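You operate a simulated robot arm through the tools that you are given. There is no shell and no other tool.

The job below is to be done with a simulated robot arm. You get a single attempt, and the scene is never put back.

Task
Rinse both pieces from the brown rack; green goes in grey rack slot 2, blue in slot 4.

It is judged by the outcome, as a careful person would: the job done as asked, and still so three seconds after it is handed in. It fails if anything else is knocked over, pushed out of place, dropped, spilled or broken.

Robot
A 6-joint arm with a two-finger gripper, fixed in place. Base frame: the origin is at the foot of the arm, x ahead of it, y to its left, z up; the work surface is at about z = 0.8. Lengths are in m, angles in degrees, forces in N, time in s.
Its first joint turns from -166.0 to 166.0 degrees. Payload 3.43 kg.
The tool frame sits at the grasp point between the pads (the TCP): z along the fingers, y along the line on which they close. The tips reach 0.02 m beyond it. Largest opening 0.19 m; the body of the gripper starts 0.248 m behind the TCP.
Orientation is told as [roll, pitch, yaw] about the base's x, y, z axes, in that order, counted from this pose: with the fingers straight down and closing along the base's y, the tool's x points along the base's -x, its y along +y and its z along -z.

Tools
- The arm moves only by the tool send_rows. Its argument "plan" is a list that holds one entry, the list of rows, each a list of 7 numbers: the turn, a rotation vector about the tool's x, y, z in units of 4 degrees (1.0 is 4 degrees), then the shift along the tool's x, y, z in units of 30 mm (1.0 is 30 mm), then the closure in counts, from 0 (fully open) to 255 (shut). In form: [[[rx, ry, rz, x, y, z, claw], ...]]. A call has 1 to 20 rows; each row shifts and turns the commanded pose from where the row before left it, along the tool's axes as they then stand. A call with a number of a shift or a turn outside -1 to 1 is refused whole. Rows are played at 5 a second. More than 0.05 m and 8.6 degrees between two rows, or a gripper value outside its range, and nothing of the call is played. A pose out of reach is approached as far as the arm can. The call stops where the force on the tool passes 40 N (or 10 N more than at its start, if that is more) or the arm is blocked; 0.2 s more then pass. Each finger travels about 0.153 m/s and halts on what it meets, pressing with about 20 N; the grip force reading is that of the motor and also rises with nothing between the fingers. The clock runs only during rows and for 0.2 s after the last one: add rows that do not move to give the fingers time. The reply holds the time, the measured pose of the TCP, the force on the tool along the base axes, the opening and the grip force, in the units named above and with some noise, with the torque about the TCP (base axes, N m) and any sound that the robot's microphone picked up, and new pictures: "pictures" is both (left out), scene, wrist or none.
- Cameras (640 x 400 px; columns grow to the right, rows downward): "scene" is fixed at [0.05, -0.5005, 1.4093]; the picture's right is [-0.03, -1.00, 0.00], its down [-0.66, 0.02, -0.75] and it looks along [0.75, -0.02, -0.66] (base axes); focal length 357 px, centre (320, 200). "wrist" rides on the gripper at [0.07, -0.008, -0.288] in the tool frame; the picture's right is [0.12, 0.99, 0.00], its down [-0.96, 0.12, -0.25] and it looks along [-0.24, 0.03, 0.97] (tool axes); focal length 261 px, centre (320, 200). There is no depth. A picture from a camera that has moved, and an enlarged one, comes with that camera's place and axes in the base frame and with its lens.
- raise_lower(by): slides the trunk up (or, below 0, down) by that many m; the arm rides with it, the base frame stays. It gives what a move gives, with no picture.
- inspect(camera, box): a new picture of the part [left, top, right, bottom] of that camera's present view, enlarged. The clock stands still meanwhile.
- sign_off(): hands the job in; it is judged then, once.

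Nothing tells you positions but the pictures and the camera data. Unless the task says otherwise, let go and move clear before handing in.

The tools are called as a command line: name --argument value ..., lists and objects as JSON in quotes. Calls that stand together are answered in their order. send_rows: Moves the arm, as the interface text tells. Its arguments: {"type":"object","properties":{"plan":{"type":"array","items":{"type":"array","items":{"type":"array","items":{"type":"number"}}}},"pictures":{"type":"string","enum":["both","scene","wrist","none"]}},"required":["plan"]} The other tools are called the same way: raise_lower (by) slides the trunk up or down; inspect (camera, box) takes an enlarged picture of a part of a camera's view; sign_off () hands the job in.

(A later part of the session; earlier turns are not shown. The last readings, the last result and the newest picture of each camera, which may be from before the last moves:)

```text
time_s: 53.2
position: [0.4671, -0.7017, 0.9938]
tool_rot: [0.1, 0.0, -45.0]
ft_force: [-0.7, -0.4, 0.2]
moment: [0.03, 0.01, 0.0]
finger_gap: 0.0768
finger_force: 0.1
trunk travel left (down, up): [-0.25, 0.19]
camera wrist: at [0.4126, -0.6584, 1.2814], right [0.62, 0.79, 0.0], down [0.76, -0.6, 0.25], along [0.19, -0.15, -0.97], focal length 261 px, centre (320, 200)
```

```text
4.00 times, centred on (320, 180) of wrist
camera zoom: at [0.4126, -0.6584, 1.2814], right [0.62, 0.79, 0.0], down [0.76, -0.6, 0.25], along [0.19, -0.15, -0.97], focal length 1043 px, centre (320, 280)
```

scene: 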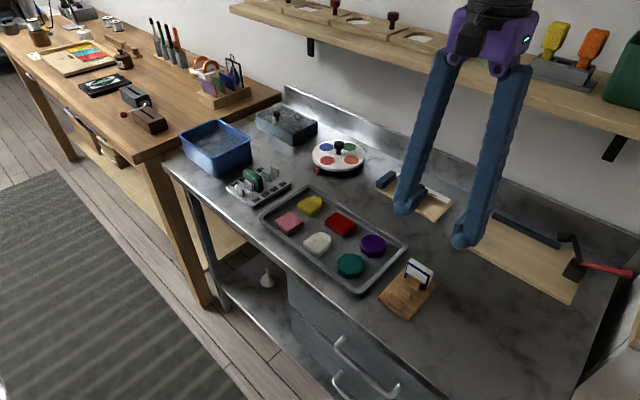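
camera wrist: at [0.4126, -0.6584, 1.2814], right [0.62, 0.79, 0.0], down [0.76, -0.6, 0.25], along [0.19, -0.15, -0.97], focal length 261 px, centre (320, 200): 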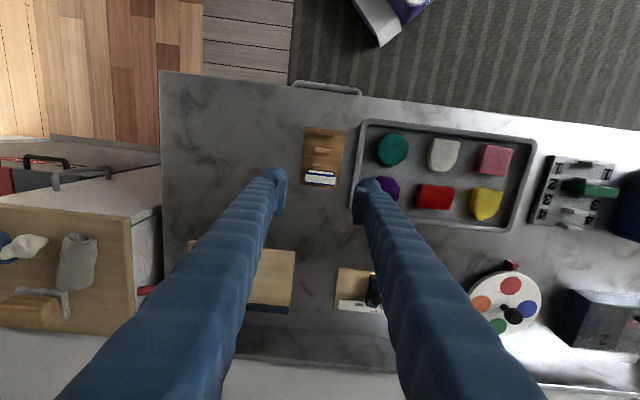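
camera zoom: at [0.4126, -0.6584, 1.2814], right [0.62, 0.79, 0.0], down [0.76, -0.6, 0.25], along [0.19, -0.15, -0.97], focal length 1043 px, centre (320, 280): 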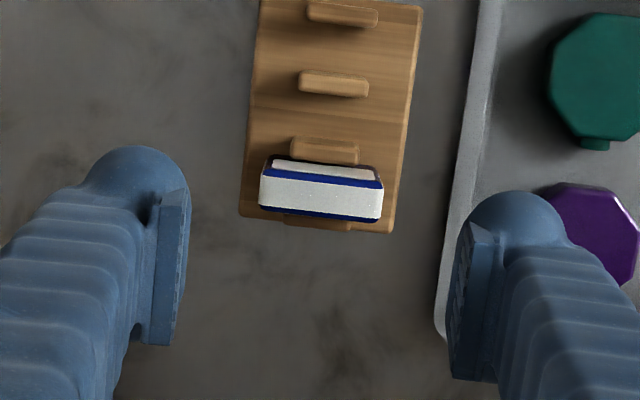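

The blue piece is centred within 1 mm and about 49 mm wide. I'm narrowing the fingers to about 66 mm and descending to grip.

send_rows --plan '[[[0, 0, 0, 0, 0.035, 0.3, 166], [0, 0, 0, 0, 0, 0.8, 166], [0, 0, 0, 0, 0, 0.9, 166], [0, 0, 0, 0, 0, 0.9, 166], [0, 0, 0, 0, 0, 0.6, 166], [0, 0, 0, 0, 0, 0.3, 166], [0, 0, 0, 0, 0, 0, 166]]]'

inspect --camera "wrist" --box '[260, 130, 380, 230]'

inspect --camera "scene" --box '[360, 210, 470, 320]'

```text
time_s: 54.8
position: [0.4669, -0.7018, 0.879]
tool_rot: [0.0, 0.0, -45.0]
ft_force: [0.3, 0.4, -0.3]
moment: [0.0, -0.02, 0.01]
finger_gap: 0.0667
finger_force: 0.0
trunk travel left (down, up): [-0.25, 0.19]
camera wrist: at [0.4128, -0.6573, 1.1668], right [0.62, 0.79, 0.0], down [0.76, -0.6, 0.25], along [0.19, -0.15, -0.97], focal length 261 px, centre (320, 200)
```

scene: 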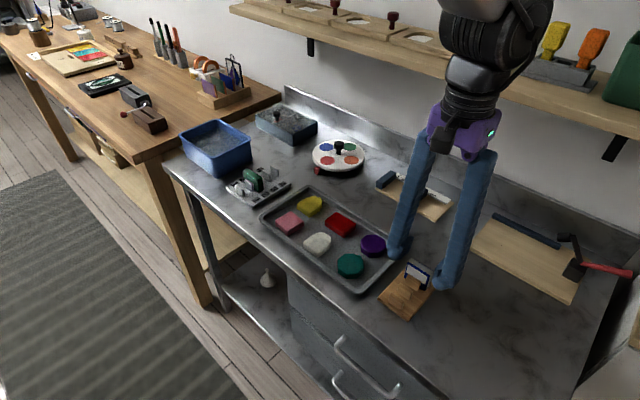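
wrist: 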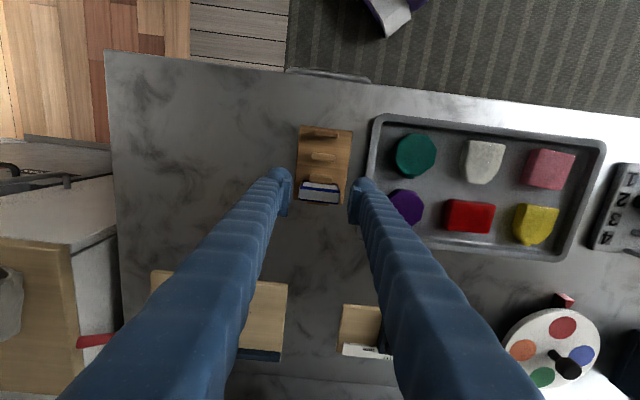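

```text
4.00 times, centred on (320, 180) of wrist
camera zoom: at [0.4128, -0.6573, 1.1668], right [0.62, 0.79, 0.0], down [0.76, -0.6, 0.25], along [0.19, -0.15, -0.97], focal length 1043 px, centre (320, 280)
```

zoom: 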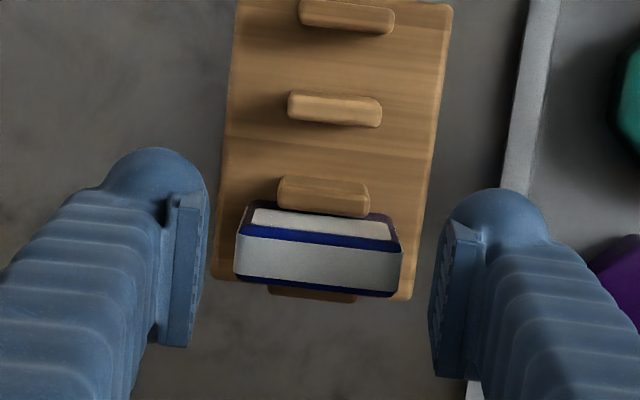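

```text
3.64 times, centred on (415, 265) of scene
camera zoom: at [0.05, -0.5005, 1.4093], right [-0.03, -1.0, 0.0], down [-0.66, 0.02, -0.75], along [0.75, -0.02, -0.66], focal length 1298 px, centre (-26, -36)
```

zoom: 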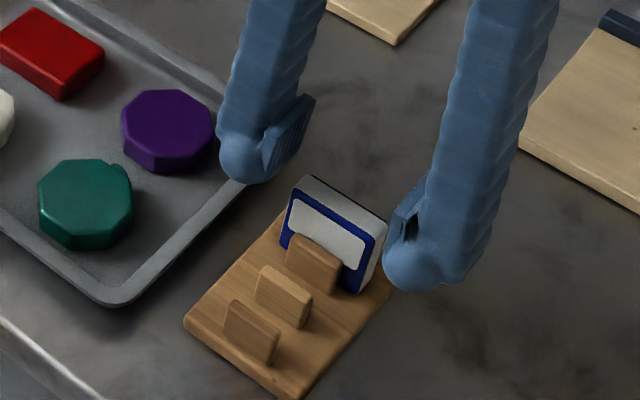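

Blue is centred between the pads. I'm going down the last 23 mm and closing.

send_rows --plan '[[[0, 0, 0, -0.03, 0, 0.25, 166], [0, 0, 0, 0, 0, 0.3, 166], [0, 0, 0, 0, 0, 0.22, 166], [0, 0, 0, 0, 0, 0, 166], [0, 0, 0, 0, 0, 0, 172], [0, 0, 0, 0, 0, 0, 178], [0, 0, 0, 0, 0, 0, 184], [0, 0, 0, 0, 0, 0, 190], [0, 0, 0, 0, 0, 0, 200], [0, 0, 0, 0, 0, 0, 212], [0, 0, 0, 0, 0, 0, 212]]]'

inspect --camera "wrist" --box '[260, 130, 380, 230]'

```text
time_s: 57.2
position: [0.4697, -0.7021, 0.8561]
tool_rot: [0.0, 0.0, -45.1]
ft_force: [-0.1, 0.5, 1.1]
moment: [0.0, 0.02, -0.03]
finger_gap: 0.0491
finger_force: 19.6
trunk travel left (down, up): [-0.25, 0.19]
camera wrist: at [0.4134, -0.658, 1.1439], right [0.62, 0.79, 0.0], down [0.76, -0.6, 0.25], along [0.19, -0.15, -0.97], focal length 261 px, centre (320, 200)
```

scene: 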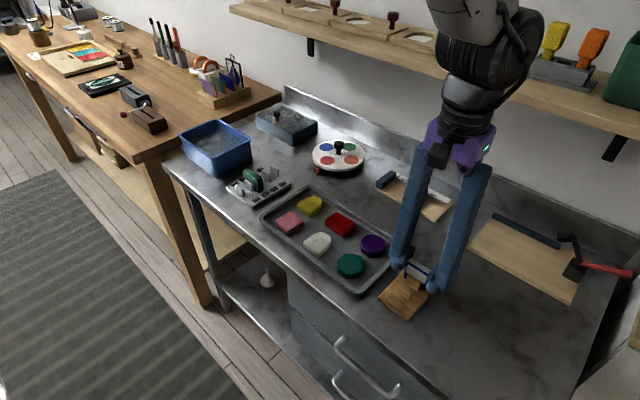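
wrist: 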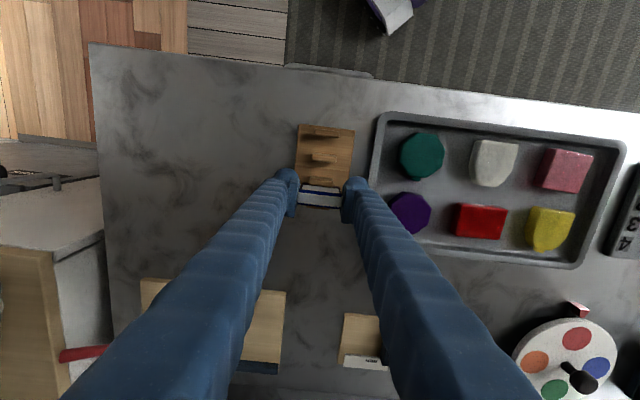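

```text
4.00 times, centred on (320, 180) of wrist
camera zoom: at [0.4134, -0.658, 1.1439], right [0.62, 0.79, 0.0], down [0.76, -0.6, 0.25], along [0.19, -0.15, -0.97], focal length 1043 px, centre (320, 280)
```

zoom: 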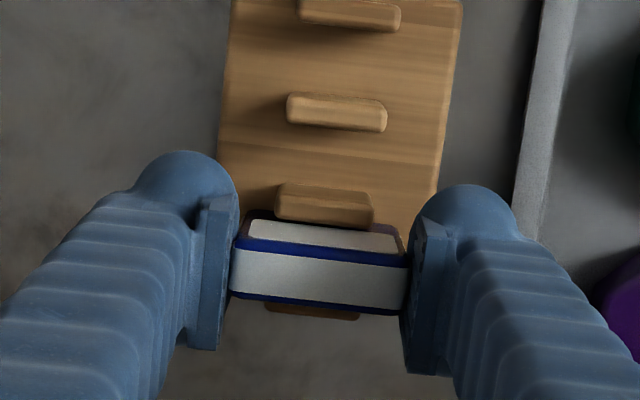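

Blue is gripped at 49 mm and 20 N. I'm lifting slowly.

send_rows --plan '[[[0, 0, 0, 0, 0, -0.2, 212], [0, 0, 0, 0, 0, -0.4, 212], [0, 0, 0, 0, 0, -0.6, 212], [0, 0, 0, 0, 0, -0.8, 212], [0, 0, 0, 0, 0, -0.9, 212], [0, 0, 0, 0, 0, -0.9, 212], [0, 0, 0, 0, 0, -0.7, 212], [0, 0, 0, 0, 0, -0.4, 212], [0, 0, 0, 0, 0, 0, 212]]]'

inspect --camera "wrist" --box '[260, 130, 380, 230]'

inspect --camera "scene" --box '[360, 180, 480, 320]'

```text
time_s: 59.2
position: [0.4706, -0.7017, 1.0041]
tool_rot: [0.0, 0.0, -45.0]
ft_force: [0.6, -0.2, -1.4]
moment: [-0.01, 0.01, 0.0]
finger_gap: 0.0488
finger_force: 19.5
trunk travel left (down, up): [-0.25, 0.19]
camera wrist: at [0.414, -0.658, 1.2913], right [0.62, 0.79, 0.0], down [0.76, -0.6, 0.25], along [0.19, -0.15, -0.97], focal length 261 px, centre (320, 200)
```

scene: 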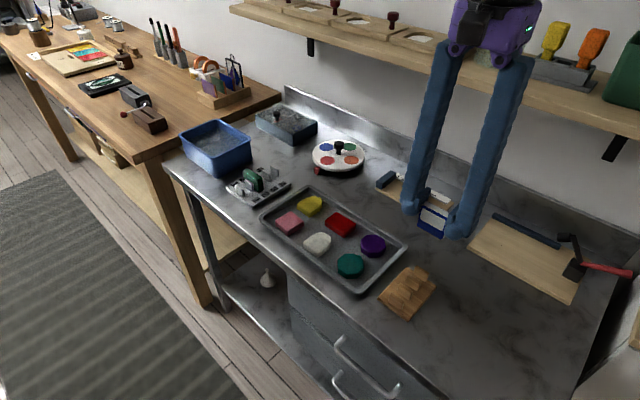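
wrist: 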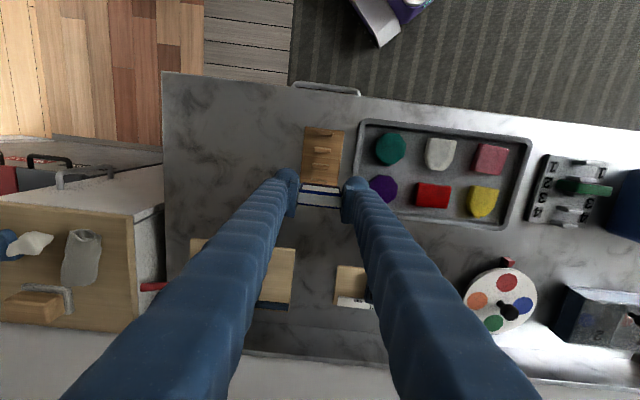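

```text
4.00 times, centred on (320, 180) of wrist
camera zoom: at [0.414, -0.658, 1.2913], right [0.62, 0.79, 0.0], down [0.76, -0.6, 0.25], along [0.19, -0.15, -0.97], focal length 1043 px, centre (320, 280)
```

zoom: 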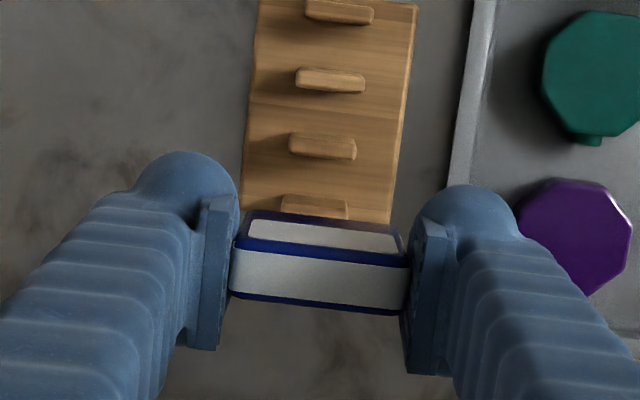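

```text
2.86 times, centred on (420, 250) of scene
camera zoom: at [0.05, -0.5005, 1.4093], right [-0.03, -1.0, 0.0], down [-0.66, 0.02, -0.75], along [0.75, -0.02, -0.66], focal length 1020 px, centre (34, 57)
```

zoom: 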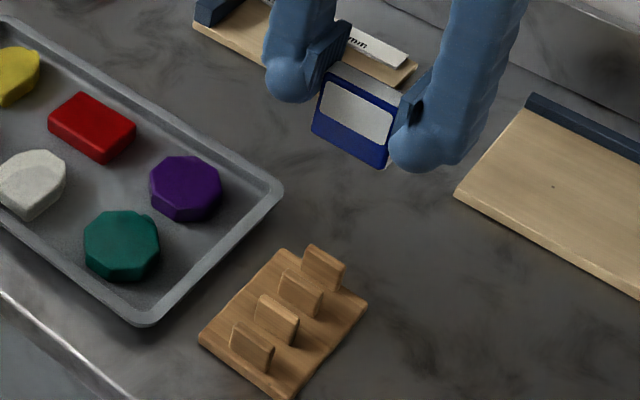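

Blue is held securely and the rack is undisturbed. I'm carrying it at the same height to the basin.

send_rows --plan '[[[0, 0, 0, 0, 0.3, 0, 212], [0, 0, 0, 0, 0.7, 0, 212], [0, 0, 0, 0, 1, 0, 212], [0, 0, 0, 0, 1, 0, 212], [0, 0, 0, 0, 1, 0, 212], [0, 0, 0, 0, 1, 0, 212], [0, 0, 0, 0, 1, 0, 212], [0, 0, 0, 0, 1, 0, 212], [0, 0, 0, 0, 1, 0, 212], [0, 0, 0, 0, 1, 0, 212], [0, 0, 0, 0, 1, 0, 212], [0, 0, 0, 0, 1, 0, 212], [0, 0, 0, 0, 1, 0, 212], [0, 0, 0, 0, 1, 0, 212], [0, 0, 0, 0, 1, 0, 212], [0, 0, 0, 0, 1, 0, 212], [0, 0, 0, 0, 1, 0, 212], [0, 0, 0, 0, 1, 0, 212], [0, 0, 0, 0, 0.7, 0, 212], [0, 0, 0, 0, 0.3, 0, 212]]]' --pictures "none"

send_rows --plan '[[[0, 0, 0, 0.1, 0.3, 0, 212], [0, 0, 0, 0.1, 0.7, 0, 212], [0, 0, 0, 0.1, 1, 0, 212], [0, 0, 0, 0.1, 1, 0, 212], [0, 0, 0, 0.1, 0.7, 0, 212], [0, 0, 0, 0.03, 0.3, 0, 212], [0, 0, 0, 0, 0, 0, 212]]]'

inspect --camera "wrist" --box '[220, 110, 420, 260]'

inspect --camera "scene" --box '[160, 70, 300, 210]'

```text
time_s: 63.4
position: [0.8515, -0.3195, 1.0025]
tool_rot: [0.1, 0.1, -44.9]
ft_force: [-0.2, -0.1, -1.1]
moment: [0.0, -0.02, 0.0]
finger_gap: 0.0488
finger_force: 19.9
trunk travel left (down, up): [-0.25, 0.19]
```

```text
time_s: 65.0
position: [0.9259, -0.2234, 1.0016]
tool_rot: [0.1, 0.0, -45.0]
ft_force: [-0.6, 0.5, -1.1]
moment: [-0.01, 0.02, -0.04]
finger_gap: 0.0488
finger_force: 20.5
trunk travel left (down, up): [-0.25, 0.19]
camera wrist: at [0.8695, -0.1797, 1.2899], right [0.62, 0.79, 0.0], down [0.76, -0.6, 0.25], along [0.19, -0.15, -0.97], focal length 261 px, centre (320, 200)
```

scene: 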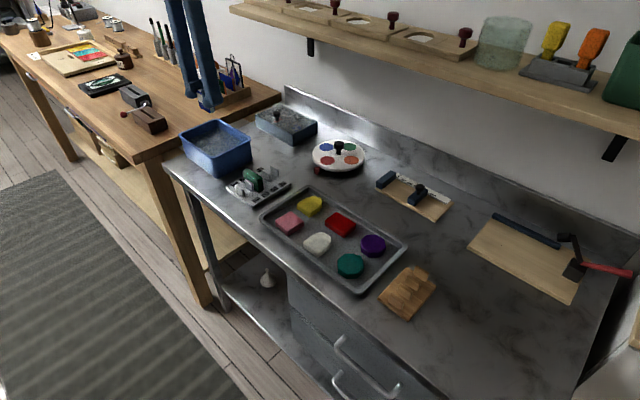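
wrist: 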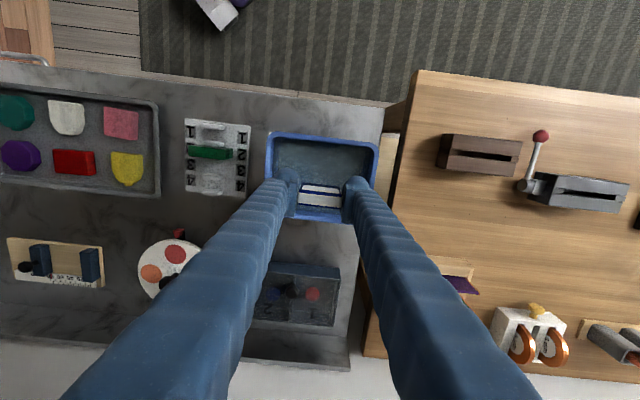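

```text
2.67 times, centred on (320, 185) of wrist
camera zoom: at [0.8695, -0.1797, 1.2899], right [0.62, 0.79, 0.0], down [0.76, -0.6, 0.25], along [0.19, -0.15, -0.97], focal length 695 px, centre (320, 240)
```

zoom: 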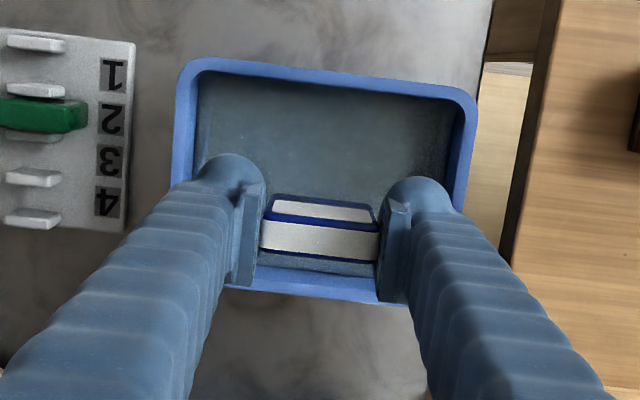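

```text
2.86 times, centred on (230, 140) of scene
camera zoom: at [0.05, -0.5005, 1.4093], right [-0.03, -1.0, 0.0], down [-0.66, 0.02, -0.75], along [0.75, -0.02, -0.66], focal length 1020 px, centre (577, 371)
```

zoom: 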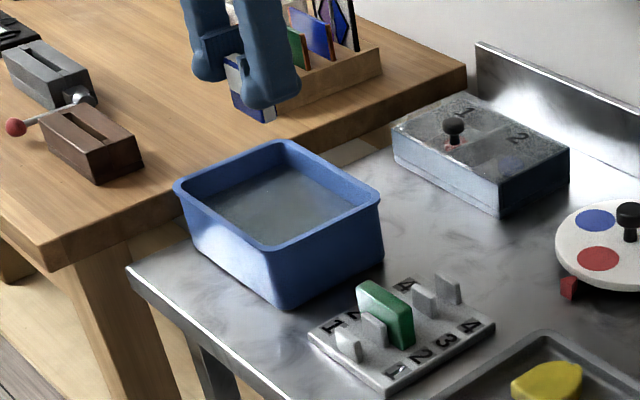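

Blue is over the basin centre. I'm lowering it into the water as before.

send_rows --plan '[[[0, 0, 0, 0, 0, 0.4, 212], [0, 0, 0, 0, 0, 0.8, 212], [0, 0, 0, 0, 0, 0.8, 212], [0, 0, 0, 0, 0, 0.7, 212], [0, 0, 0, 0, 0, 0.5, 212], [0, 0, 0, 0, 0, 0.4, 212], [0, 0, 0, 0, 0, 0.4, 212], [0, 0, 0, 0, 0, 0.4, 212], [0, 0, 0, 0, 0, 0.3, 212], [0, 0, 0, 0, 0, 0, 212]]]'

inspect --camera "wrist" --box '[250, 130, 390, 250]'

inspect --camera "scene" --box '[180, 110, 260, 170]'

```text
time_s: 67.2
position: [0.9258, -0.224, 0.8623]
tool_rot: [0.1, 0.0, -45.1]
ft_force: [-0.7, -0.6, -1.4]
moment: [0.02, -0.03, -0.03]
finger_gap: 0.049
finger_force: 19.8
trunk travel left (down, up): [-0.25, 0.19]
camera wrist: at [0.8695, -0.1801, 1.1494], right [0.62, 0.79, 0.0], down [0.76, -0.6, 0.25], along [0.19, -0.15, -0.97], focal length 261 px, centre (320, 200)
```

scene: 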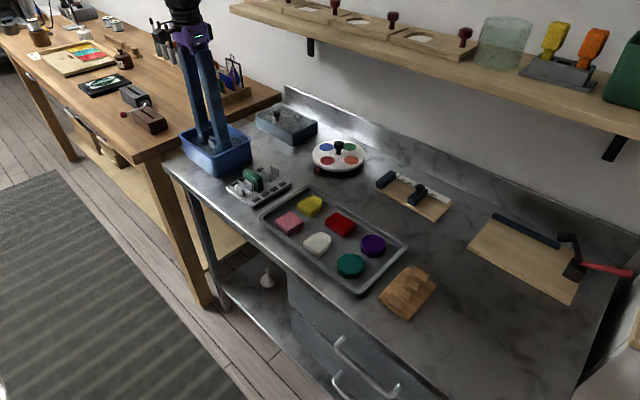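
wrist: 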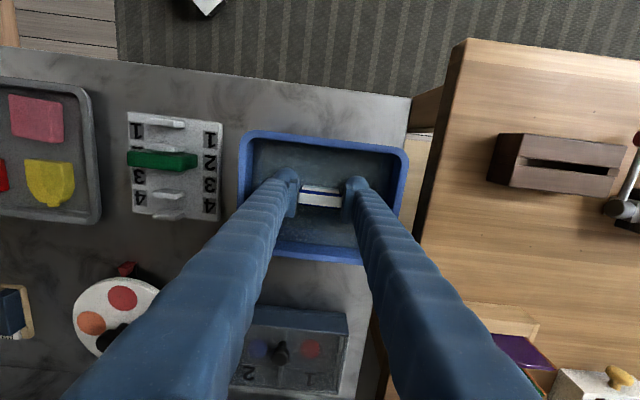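

```text
3.33 times, centred on (320, 190) of wrist
camera zoom: at [0.8695, -0.1801, 1.1494], right [0.62, 0.79, 0.0], down [0.76, -0.6, 0.25], along [0.19, -0.15, -0.97], focal length 869 px, centre (320, 233)
```

zoom: 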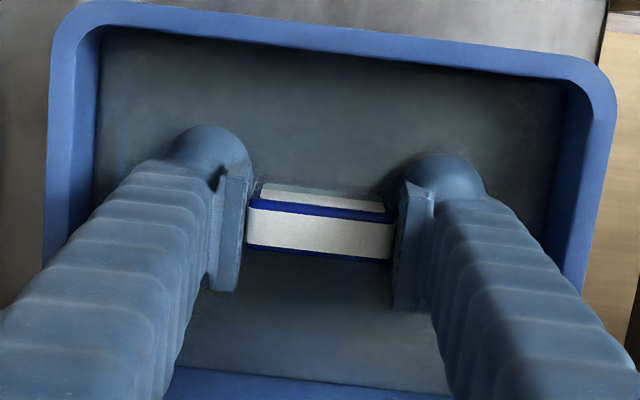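

```text
6.67 times, centred on (220, 140) of scene
camera zoom: at [0.05, -0.5005, 1.4093], right [-0.03, -1.0, 0.0], down [-0.66, 0.02, -0.75], along [0.75, -0.02, -0.66], focal length 2380 px, centre (987, 600)
```

zoom: 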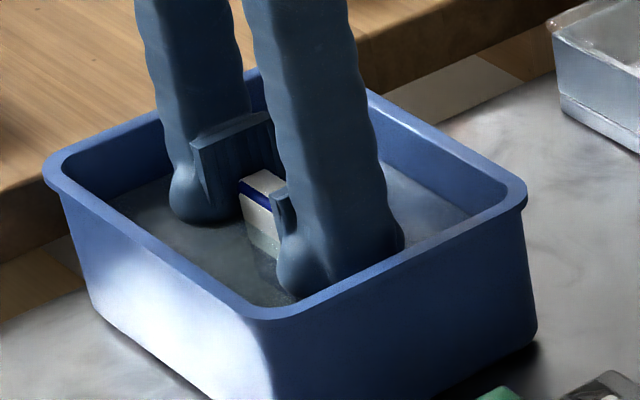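

send_rows --plan '[[[0, 0, 0, 0, 0, 0.15, 212], [0, 0, 0, 0, 0, 0.13, 212], [0, 0, 0, 0, 0, 0.1, 212], [0, 0, 0, 0, 0, 0, 212]]]' --pictures "none"

send_rows --plan '[[[0, 0, 0, 0, 0, 0.05, 212], [0, 0, 0, 0, 0, 0.03, 212], [0, 0, 0, 0, 0, 0, 212]]]'

inspect --camera "wrist" --box '[270, 160, 370, 230]'

inspect --camera "scene" --box '[180, 110, 260, 170]'

```text
time_s: 68.2
position: [0.9253, -0.2247, 0.85]
tool_rot: [0.0, 0.0, -45.0]
ft_force: [-0.3, 0.0, -1.0]
moment: [0.0, -0.03, 0.04]
finger_gap: 0.0492
finger_force: 20.6
trunk travel left (down, up): [-0.25, 0.19]
```

```text
time_s: 69.0
position: [0.9254, -0.2248, 0.8481]
tool_rot: [0.0, 0.0, -45.0]
ft_force: [0.2, 0.0, 0.6]
moment: [0.07, -0.03, 0.02]
finger_gap: 0.0491
finger_force: 19.9
trunk travel left (down, up): [-0.25, 0.19]
camera wrist: at [0.8693, -0.1801, 1.136], right [0.62, 0.79, 0.0], down [0.76, -0.6, 0.25], along [0.19, -0.15, -0.97], focal length 261 px, centre (320, 200)
```

scene: 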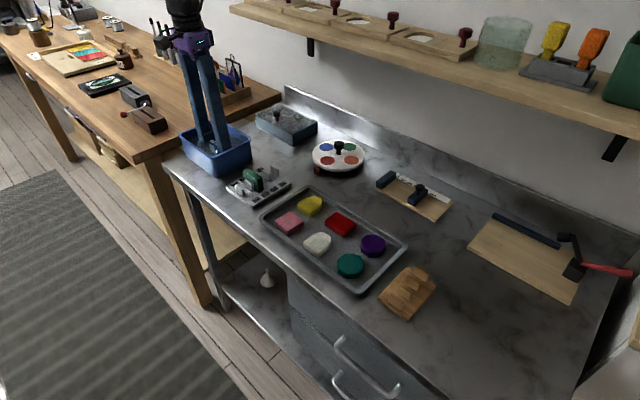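
wrist: 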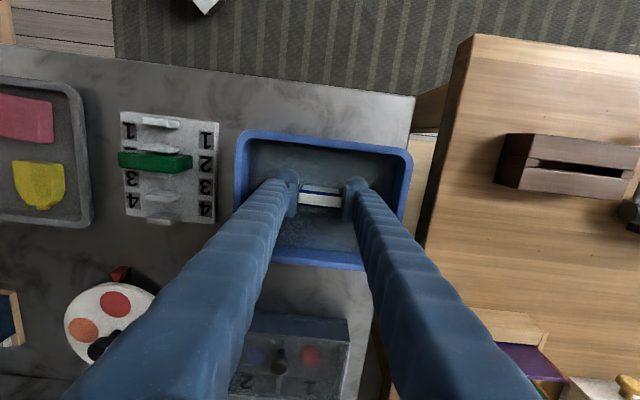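

```text
5.71 times, centred on (320, 195) of wrist
camera zoom: at [0.8693, -0.1801, 1.136], right [0.62, 0.79, 0.0], down [0.76, -0.6, 0.25], along [0.19, -0.15, -0.97], focal length 1489 px, centre (320, 229)
```

zoom: 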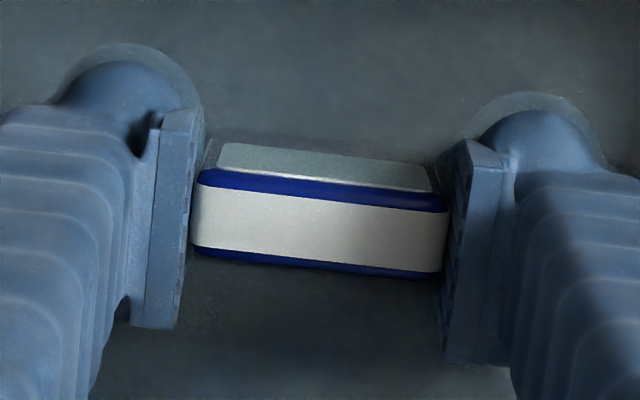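

```text
6.67 times, centred on (220, 140) of scene
camera zoom: at [0.05, -0.5005, 1.4093], right [-0.03, -1.0, 0.0], down [-0.66, 0.02, -0.75], along [0.75, -0.02, -0.66], focal length 2380 px, centre (987, 600)
```

zoom: 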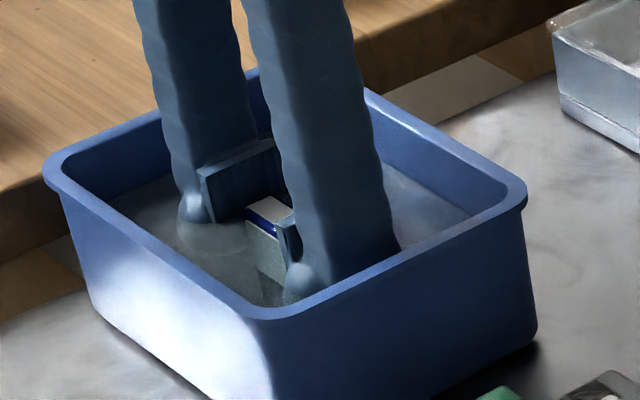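

The top few millimetres are still dry. I'm stepping deeper in 1–2 mm moves while watching the force.

send_rows --plan '[[[0, 0, 0, 0, 0, 0.05, 212], [0, 0, 0, 0, 0, 0, 212]]]' --pictures "none"

send_rows --plan '[[[0, 0, 0, 0, 0, 0.04, 212], [0, 0, 0, 0, 0, 0, 212]]]'

inspect --camera "wrist" --box '[270, 160, 370, 230]'

inspect --camera "scene" --box '[180, 110, 260, 170]'

```text
time_s: 69.6
position: [0.9249, -0.2245, 0.8481]
tool_rot: [-0.1, 0.0, -45.0]
ft_force: [-0.6, 0.6, 11.8]
moment: [0.01, 0.09, -0.01]
finger_gap: 0.0492
finger_force: 19.9
trunk travel left (down, up): [-0.25, 0.19]
```

```text
time_s: 70.2
position: [0.9243, -0.2239, 0.8461]
tool_rot: [0.0, 0.0, -45.1]
ft_force: [2.0, -1.5, 10.5]
moment: [-0.05, -0.09, 0.02]
finger_gap: 0.049
finger_force: 20.0
trunk travel left (down, up): [-0.25, 0.19]
camera wrist: at [0.8689, -0.1799, 1.1338], right [0.62, 0.79, 0.0], down [0.76, -0.6, 0.25], along [0.2, -0.15, -0.97], focal length 261 px, centre (320, 200)
```

scene: 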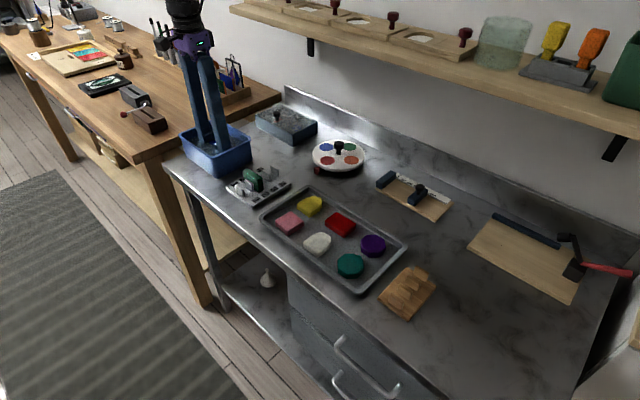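
wrist: 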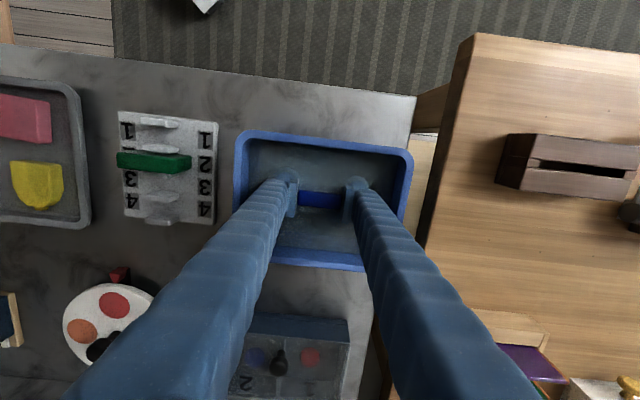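

```text
5.71 times, centred on (320, 195) of wrist
camera zoom: at [0.8689, -0.1799, 1.1338], right [0.62, 0.79, 0.0], down [0.76, -0.6, 0.25], along [0.2, -0.15, -0.97], focal length 1489 px, centre (320, 229)
```

zoom: 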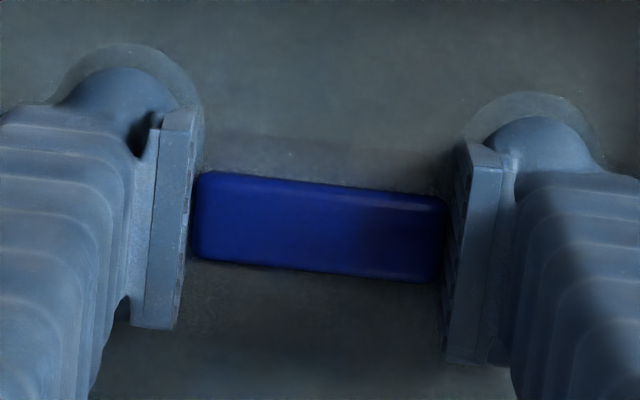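

```text
6.67 times, centred on (220, 140) of scene
camera zoom: at [0.05, -0.5005, 1.4093], right [-0.03, -1.0, 0.0], down [-0.66, 0.02, -0.75], along [0.75, -0.02, -0.66], focal length 2380 px, centre (987, 600)
```

zoom: 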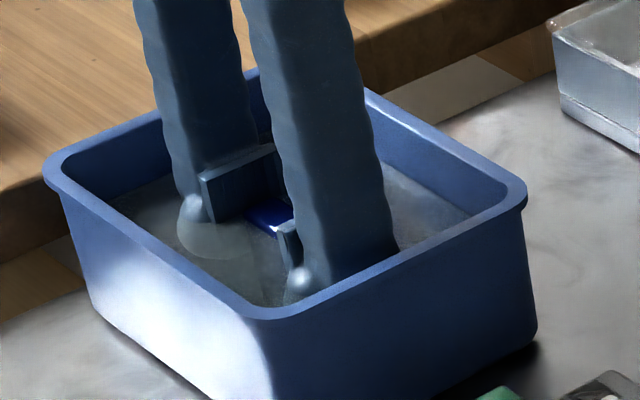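

The coating has washed off and the piece now shows solid blue; it is touching the floor at about 11 N. I'll ease up 2 mm, swish gently, then lift out and let it drip.

send_rows --plan '[[[0, 0, 0, 0, 0, -0.08, 212], [0, 0, 0, 0.15, 0, 0, 212], [0, 0, 0, 0.2, 0, 0, 212], [0, 0, 0, -0.2, 0, 0, 212], [0, 0, 0, -0.3, 0, 0, 212], [0, 0, 0, -0.2, 0, 0, 212], [0, 0, 0, 0.2, 0, 0, 212], [0, 0, 0, 0.3, 0, 0, 212], [0, 0, 0, 0.2, 0, 0, 212], [0, 0, 0, -0.2, 0, 0, 212], [0, 0, 0, -0.3, 0, 0, 212], [0, 0, 0, -0.2, 0, 0, 212], [0, 0, 0, 0.2, 0, 0, 212], [0, 0, 0, 0.15, 0, 0, 212], [0, 0, 0, 0, 0, 0, 212], [0, 0, 0, 0, 0, 0, 212]]]' --pictures "none"

send_rows --plan '[[[0, 0, 0, 0, 0, -0.2, 212], [0, 0, 0, 0, 0, -0.3, 212], [0, 0, 0, 0, 0, -0.4, 212], [0, 0, 0, 0, 0, -0.4, 212], [0, 0, 0, 0, 0, -0.4, 212], [0, 0, 0, 0, 0, -0.5, 212], [0, 0, 0, 0, 0, -0.6, 212], [0, 0, 0, 0, 0, -0.8, 212], [0, 0, 0, 0, 0, -0.8, 212], [0, 0, 0, 0, 0, -0.5, 212], [0, 0, 0, 0, 0, 0, 212], [0, 0, 0, 0, 0, 0, 212], [0, 0, 0, 0, 0, 0, 212], [0, 0, 0, 0, 0, 0, 212], [0, 0, 0, 0, 0, 0, 212]]]'

inspect --camera "wrist" --box '[270, 160, 370, 230]'

inspect --camera "scene" --box '[180, 80, 260, 140]'

inspect --camera "wrist" --box '[180, 110, 255, 200]'

```text
time_s: 73.6
position: [0.926, -0.2231, 0.8473]
tool_rot: [-0.1, 0.0, -45.0]
ft_force: [0.0, 0.2, -0.7]
moment: [0.03, 0.03, 0.0]
finger_gap: 0.0489
finger_force: 20.3
trunk travel left (down, up): [-0.25, 0.19]
```

```text
time_s: 76.8
position: [0.9259, -0.2238, 0.9947]
tool_rot: [0.0, 0.0, -45.0]
ft_force: [0.2, -0.3, -0.8]
moment: [-0.02, -0.04, 0.01]
finger_gap: 0.0491
finger_force: 20.1
trunk travel left (down, up): [-0.25, 0.19]
camera wrist: at [0.8694, -0.1794, 1.2829], right [0.62, 0.79, 0.0], down [0.76, -0.6, 0.25], along [0.19, -0.15, -0.97], focal length 261 px, centre (320, 200)
```

scene: 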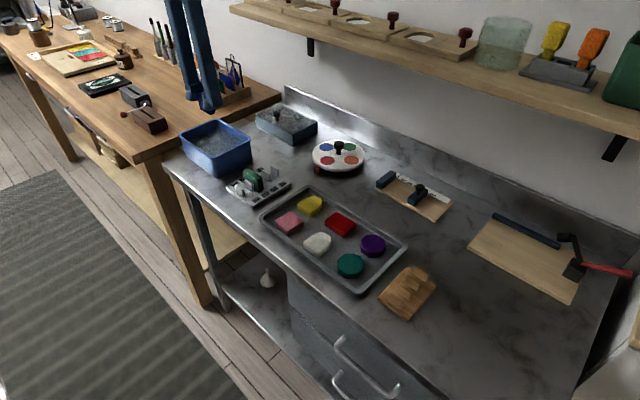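
wrist: 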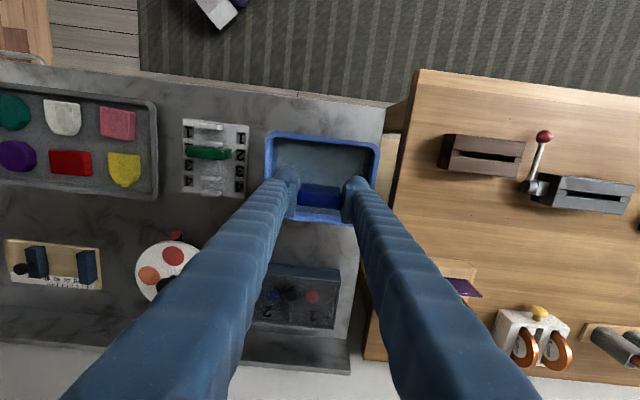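

```text
5.71 times, centred on (320, 195) of wrist
camera zoom: at [0.8694, -0.1794, 1.2829], right [0.62, 0.79, 0.0], down [0.76, -0.6, 0.25], along [0.19, -0.15, -0.97], focal length 1489 px, centre (320, 229)
```

zoom: 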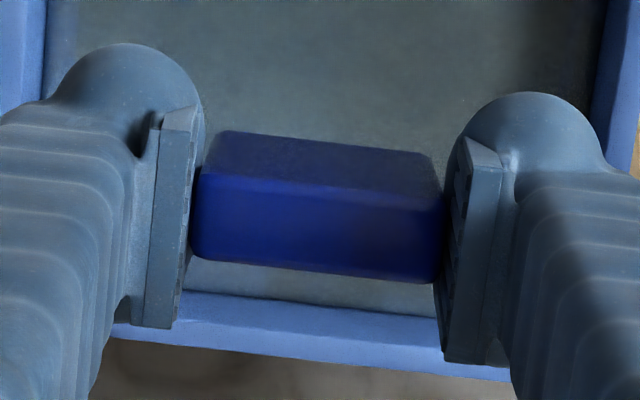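

```text
6.67 times, centred on (220, 110) of scene
camera zoom: at [0.05, -0.5005, 1.4093], right [-0.03, -1.0, 0.0], down [-0.66, 0.02, -0.75], along [0.75, -0.02, -0.66], focal length 2380 px, centre (987, 800)
```

zoom: 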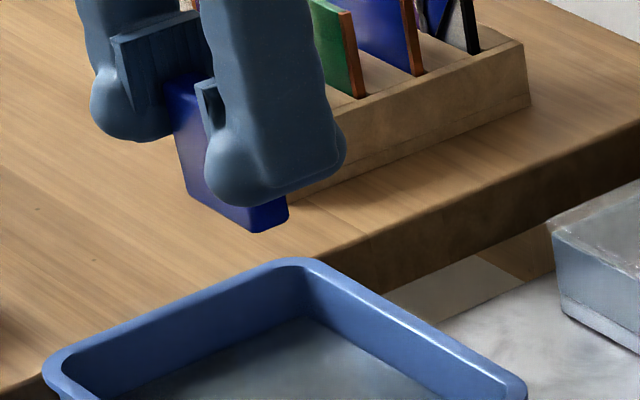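

```text
4.44 times, centred on (218, 155) of wrist
camera zoom: at [0.8694, -0.1794, 1.2829], right [0.62, 0.79, 0.0], down [0.76, -0.6, 0.25], along [0.19, -0.15, -0.97], focal length 1158 px, centre (776, 400)
```

zoom: 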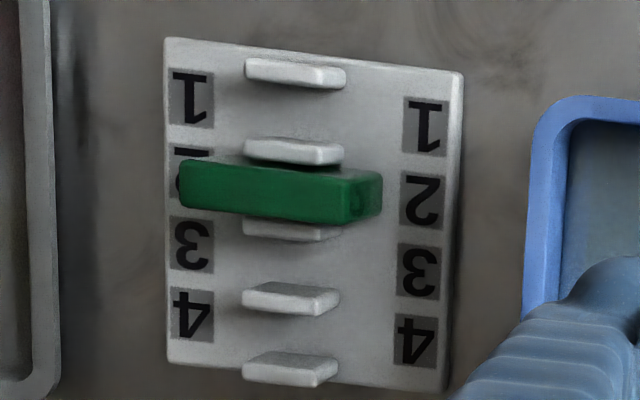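

Blue is clean, and green still stands in slot 2. Slot 4 is 42 mm in tool -x and 191 mm in tool -y from here, so I'm moving above it.

send_rows --plan '[[[0, 0, 0, -0.08, -0.3, 0, 212], [0, 0, 0, -0.2, -0.7, 0, 212], [0, 0, 0, -0.2, -1, 0, 212], [0, 0, 0, -0.2, -1, 0, 212], [0, 0, 0, -0.2, -1, 0, 212], [0, 0, 0, -0.2, -1, 0, 212], [0, 0, 0, -0.2, -0.8, 0, 212], [0, 0, 0, -0.08, -0.4, 0, 212], [0, 0, 0, -0.03, -0.16, 0, 212], [0, 0, 0, 0, 0, 0, 212]]]'

inspect --camera "wrist" --box '[260, 110, 390, 230]'

inspect --camera "scene" --box '[210, 80, 310, 210]'

```text
time_s: 79.0
position: [0.8194, -0.3888, 0.9941]
tool_rot: [0.0, 0.0, -45.0]
ft_force: [0.8, -1.2, -0.8]
moment: [0.04, 0.01, -0.04]
finger_gap: 0.0492
finger_force: 20.0
trunk travel left (down, up): [-0.25, 0.19]
camera wrist: at [0.7641, -0.3447, 1.2822], right [0.62, 0.79, 0.0], down [0.76, -0.6, 0.25], along [0.19, -0.15, -0.97], focal length 261 px, centre (320, 200)
```

scene: 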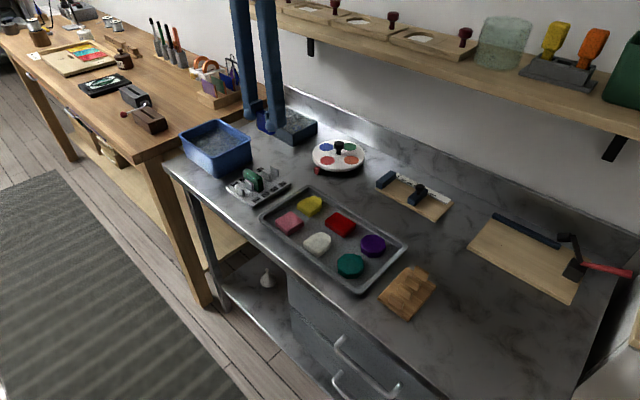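
wrist: 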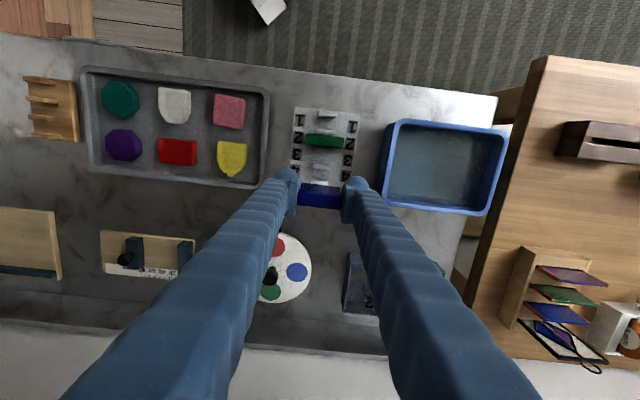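

```text
3.33 times, centred on (325, 170) of wrist
camera zoom: at [0.7641, -0.3447, 1.2822], right [0.62, 0.79, 0.0], down [0.76, -0.6, 0.25], along [0.19, -0.15, -0.97], focal length 869 px, centre (303, 300)
```

zoom: 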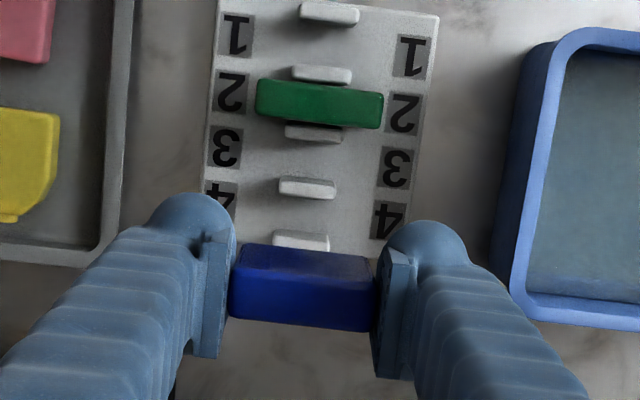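

```text
3.08 times, centred on (260, 145) of scene
camera zoom: at [0.05, -0.5005, 1.4093], right [-0.03, -1.0, 0.0], down [-0.66, 0.02, -0.75], along [0.75, -0.02, -0.66], focal length 1098 px, centre (505, 369)
```

zoom: 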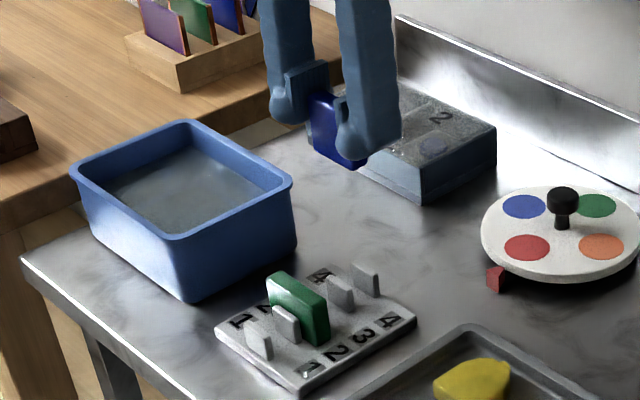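

Slot 4's centre is about 1 mm from the TCP. I'm correcting that and descending to just above the fins.

send_rows --plan '[[[0, 0, 0, 0.035, 0.03, 0.4, 212], [0, 0, 0, 0, 0, 0.8, 212], [0, 0, 0, 0, 0, 0.8, 212], [0, 0, 0, 0, 0, 0.7, 212], [0, 0, 0, 0, 0, 0.4, 212], [0, 0, 0, 0, 0, 0.25, 212], [0, 0, 0, 0, 0, 0, 212]]]'

inspect --camera "wrist" --box '[260, 110, 390, 230]'

inspect --camera "scene" --box '[210, 110, 310, 210]'

```text
time_s: 80.6
position: [0.8177, -0.3874, 0.8956]
tool_rot: [0.0, 0.0, -45.1]
ft_force: [0.4, -0.6, -1.3]
moment: [-0.03, -0.02, 0.01]
finger_gap: 0.0491
finger_force: 19.7
trunk travel left (down, up): [-0.25, 0.19]
camera wrist: at [0.7631, -0.3436, 1.1826], right [0.62, 0.79, 0.0], down [0.76, -0.6, 0.25], along [0.19, -0.15, -0.97], focal length 261 px, centre (320, 200)
```

scene: 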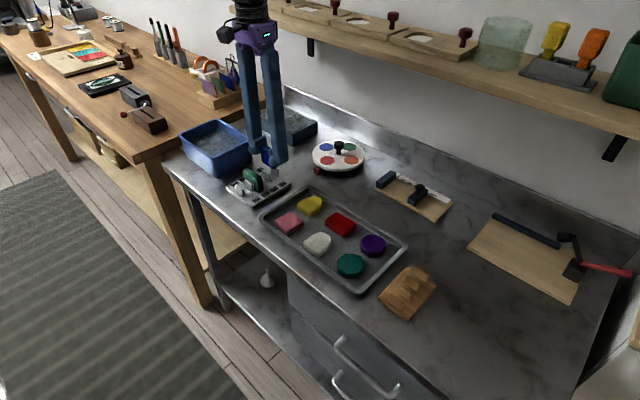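
wrist: 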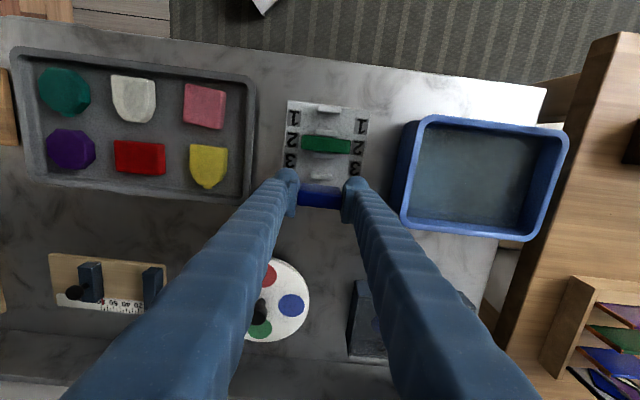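

```text
3.33 times, centred on (325, 170) of wrist
camera zoom: at [0.7631, -0.3436, 1.1826], right [0.62, 0.79, 0.0], down [0.76, -0.6, 0.25], along [0.19, -0.15, -0.97], focal length 869 px, centre (303, 300)
```

zoom: 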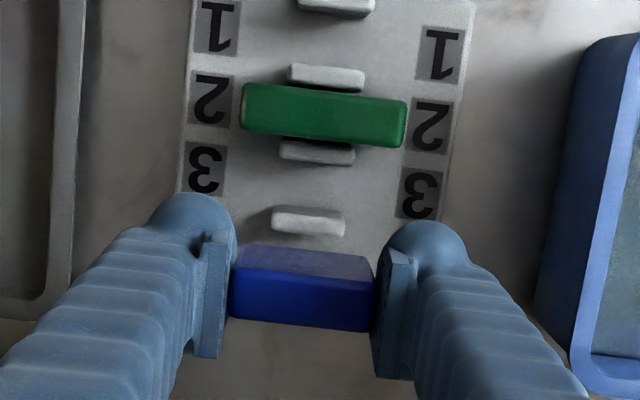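

```text
4.00 times, centred on (260, 160) of scene
camera zoom: at [0.05, -0.5005, 1.4093], right [-0.03, -1.0, 0.0], down [-0.66, 0.02, -0.75], along [0.75, -0.02, -0.66], focal length 1428 px, centre (560, 360)
```

zoom: 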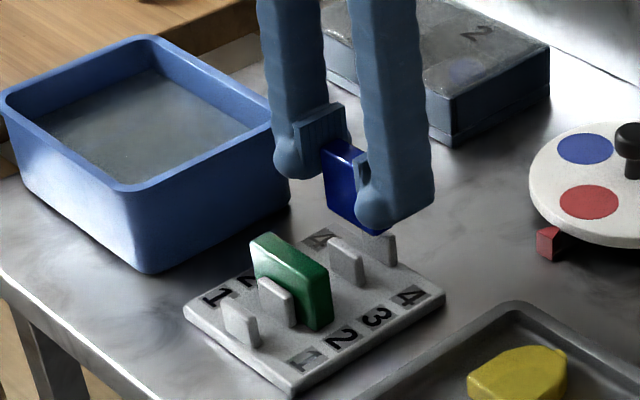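

The measured slot 4 centre now coincides with the held piece within a millimetre. I'm lowering it into the slot.

send_rows --plan '[[[0, 0, 0, 0, 0.02, 0.25, 212], [0, 0, 0, 0, 0, 0.3, 212], [0, 0, 0, 0, 0, 0.3, 212], [0, 0, 0, 0, 0, 0.2, 212], [0, 0, 0, 0, 0, 0.15, 212], [0, 0, 0, 0, 0, 0, 212]]]'

inspect --camera "wrist" --box '[260, 120, 390, 230]'

inspect --camera "scene" --box '[210, 130, 310, 210]'

```text
time_s: 82.0
position: [0.8204, -0.3867, 0.8572]
tool_rot: [0.0, 0.0, -45.1]
ft_force: [0.1, -0.9, -0.8]
moment: [0.02, -0.02, 0.04]
finger_gap: 0.0488
finger_force: 20.1
trunk travel left (down, up): [-0.25, 0.19]
camera wrist: at [0.7641, -0.3426, 1.1458], right [0.62, 0.79, 0.0], down [0.76, -0.6, 0.25], along [0.19, -0.15, -0.97], focal length 261 px, centre (320, 200)
```

scene: 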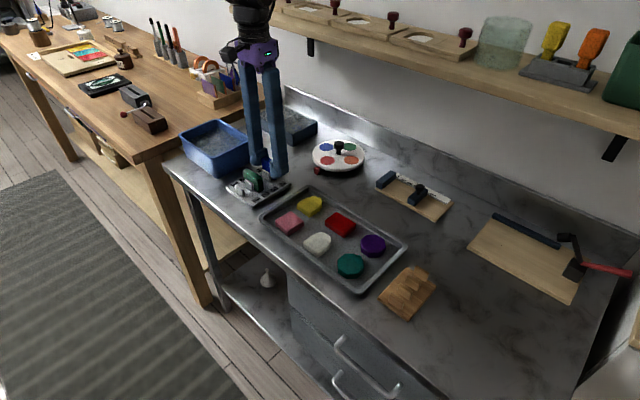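
wrist: 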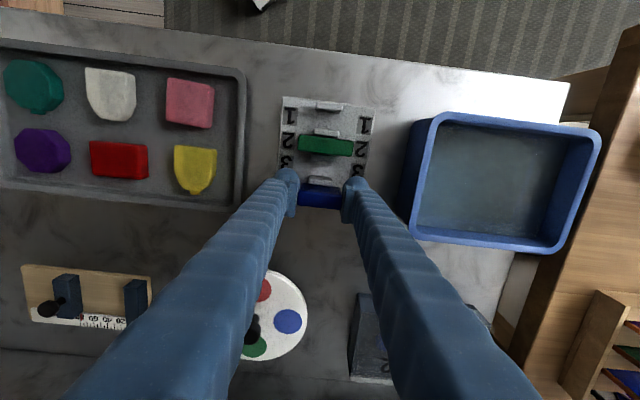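

```text
3.64 times, centred on (325, 175) of wrist
camera zoom: at [0.7641, -0.3426, 1.1458], right [0.62, 0.79, 0.0], down [0.76, -0.6, 0.25], along [0.19, -0.15, -0.97], focal length 948 px, centre (302, 291)
```

zoom: 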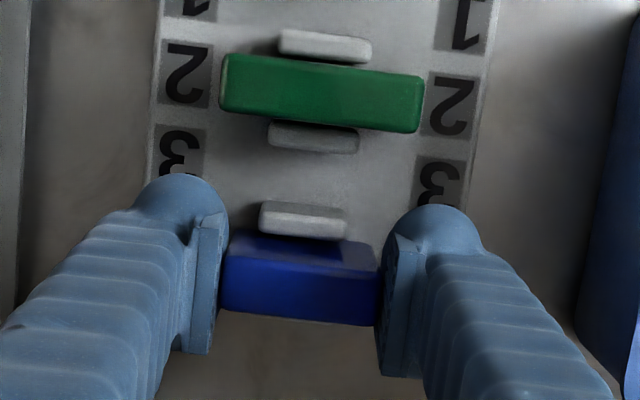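

```text
5.00 times, centred on (260, 170) of scene
camera zoom: at [0.05, -0.5005, 1.4093], right [-0.03, -1.0, 0.0], down [-0.66, 0.02, -0.75], along [0.75, -0.02, -0.66], focal length 1785 px, centre (620, 350)
```

zoom: 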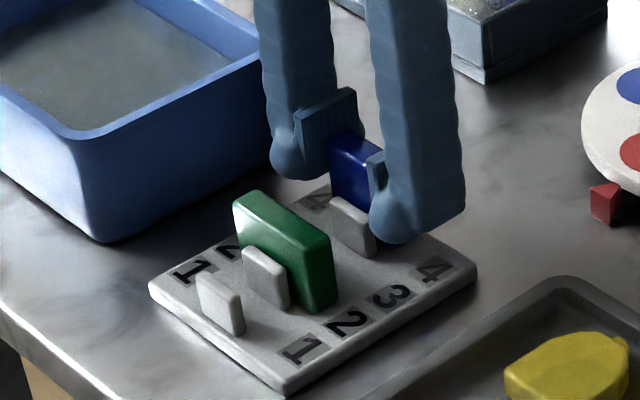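

Blue is down behind fin 4 with no contact force. I'll step down the last few millimetres until it touches the base.

send_rows --plan '[[[0, 0, 0, 0, 0, 0.05, 212], [0, 0, 0, 0, 0, 0, 212]]]' --pictures "none"

send_rows --plan '[[[0, 0, 0, 0, 0, 0.05, 212], [0, 0, 0, 0, 0, 0, 212]]]' --pictures "none"

```text
time_s: 82.6
position: [0.8192, -0.3865, 0.8566]
tool_rot: [-0.1, 0.0, -45.0]
ft_force: [-1.0, 0.7, -1.4]
moment: [-0.02, -0.01, -0.01]
finger_gap: 0.049
finger_force: 19.4
trunk travel left (down, up): [-0.25, 0.19]
```

```text
time_s: 83.2
position: [0.8202, -0.3876, 0.8555]
tool_rot: [0.0, 0.0, -45.0]
ft_force: [-0.2, 0.8, -0.7]
moment: [0.0, 0.0, 0.02]
finger_gap: 0.0491
finger_force: 20.5
trunk travel left (down, up): [-0.25, 0.19]
```

send_rows --plan '[[[0, 0, 0, 0, 0, 0.05, 212], [0, 0, 0, 0, 0, 0, 212]]]' --pictures "none"

send_rows --plan '[[[0, 0, 0, 0, 0, 0.04, 212], [0, 0, 0, 0, 0, 0, 212]]]' --pictures "none"

```text
time_s: 83.8
position: [0.8197, -0.3864, 0.8548]
tool_rot: [0.0, 0.0, -45.1]
ft_force: [-0.9, 1.0, 4.0]
moment: [0.04, 0.01, 0.01]
finger_gap: 0.0492
finger_force: 20.3
trunk travel left (down, up): [-0.25, 0.19]
```

```text
time_s: 84.4
position: [0.8191, -0.3861, 0.8546]
tool_rot: [0.0, -0.2, -45.0]
ft_force: [1.7, 0.5, 11.8]
moment: [-0.01, -0.01, 0.02]
finger_gap: 0.049
finger_force: 20.0
trunk travel left (down, up): [-0.25, 0.19]
```

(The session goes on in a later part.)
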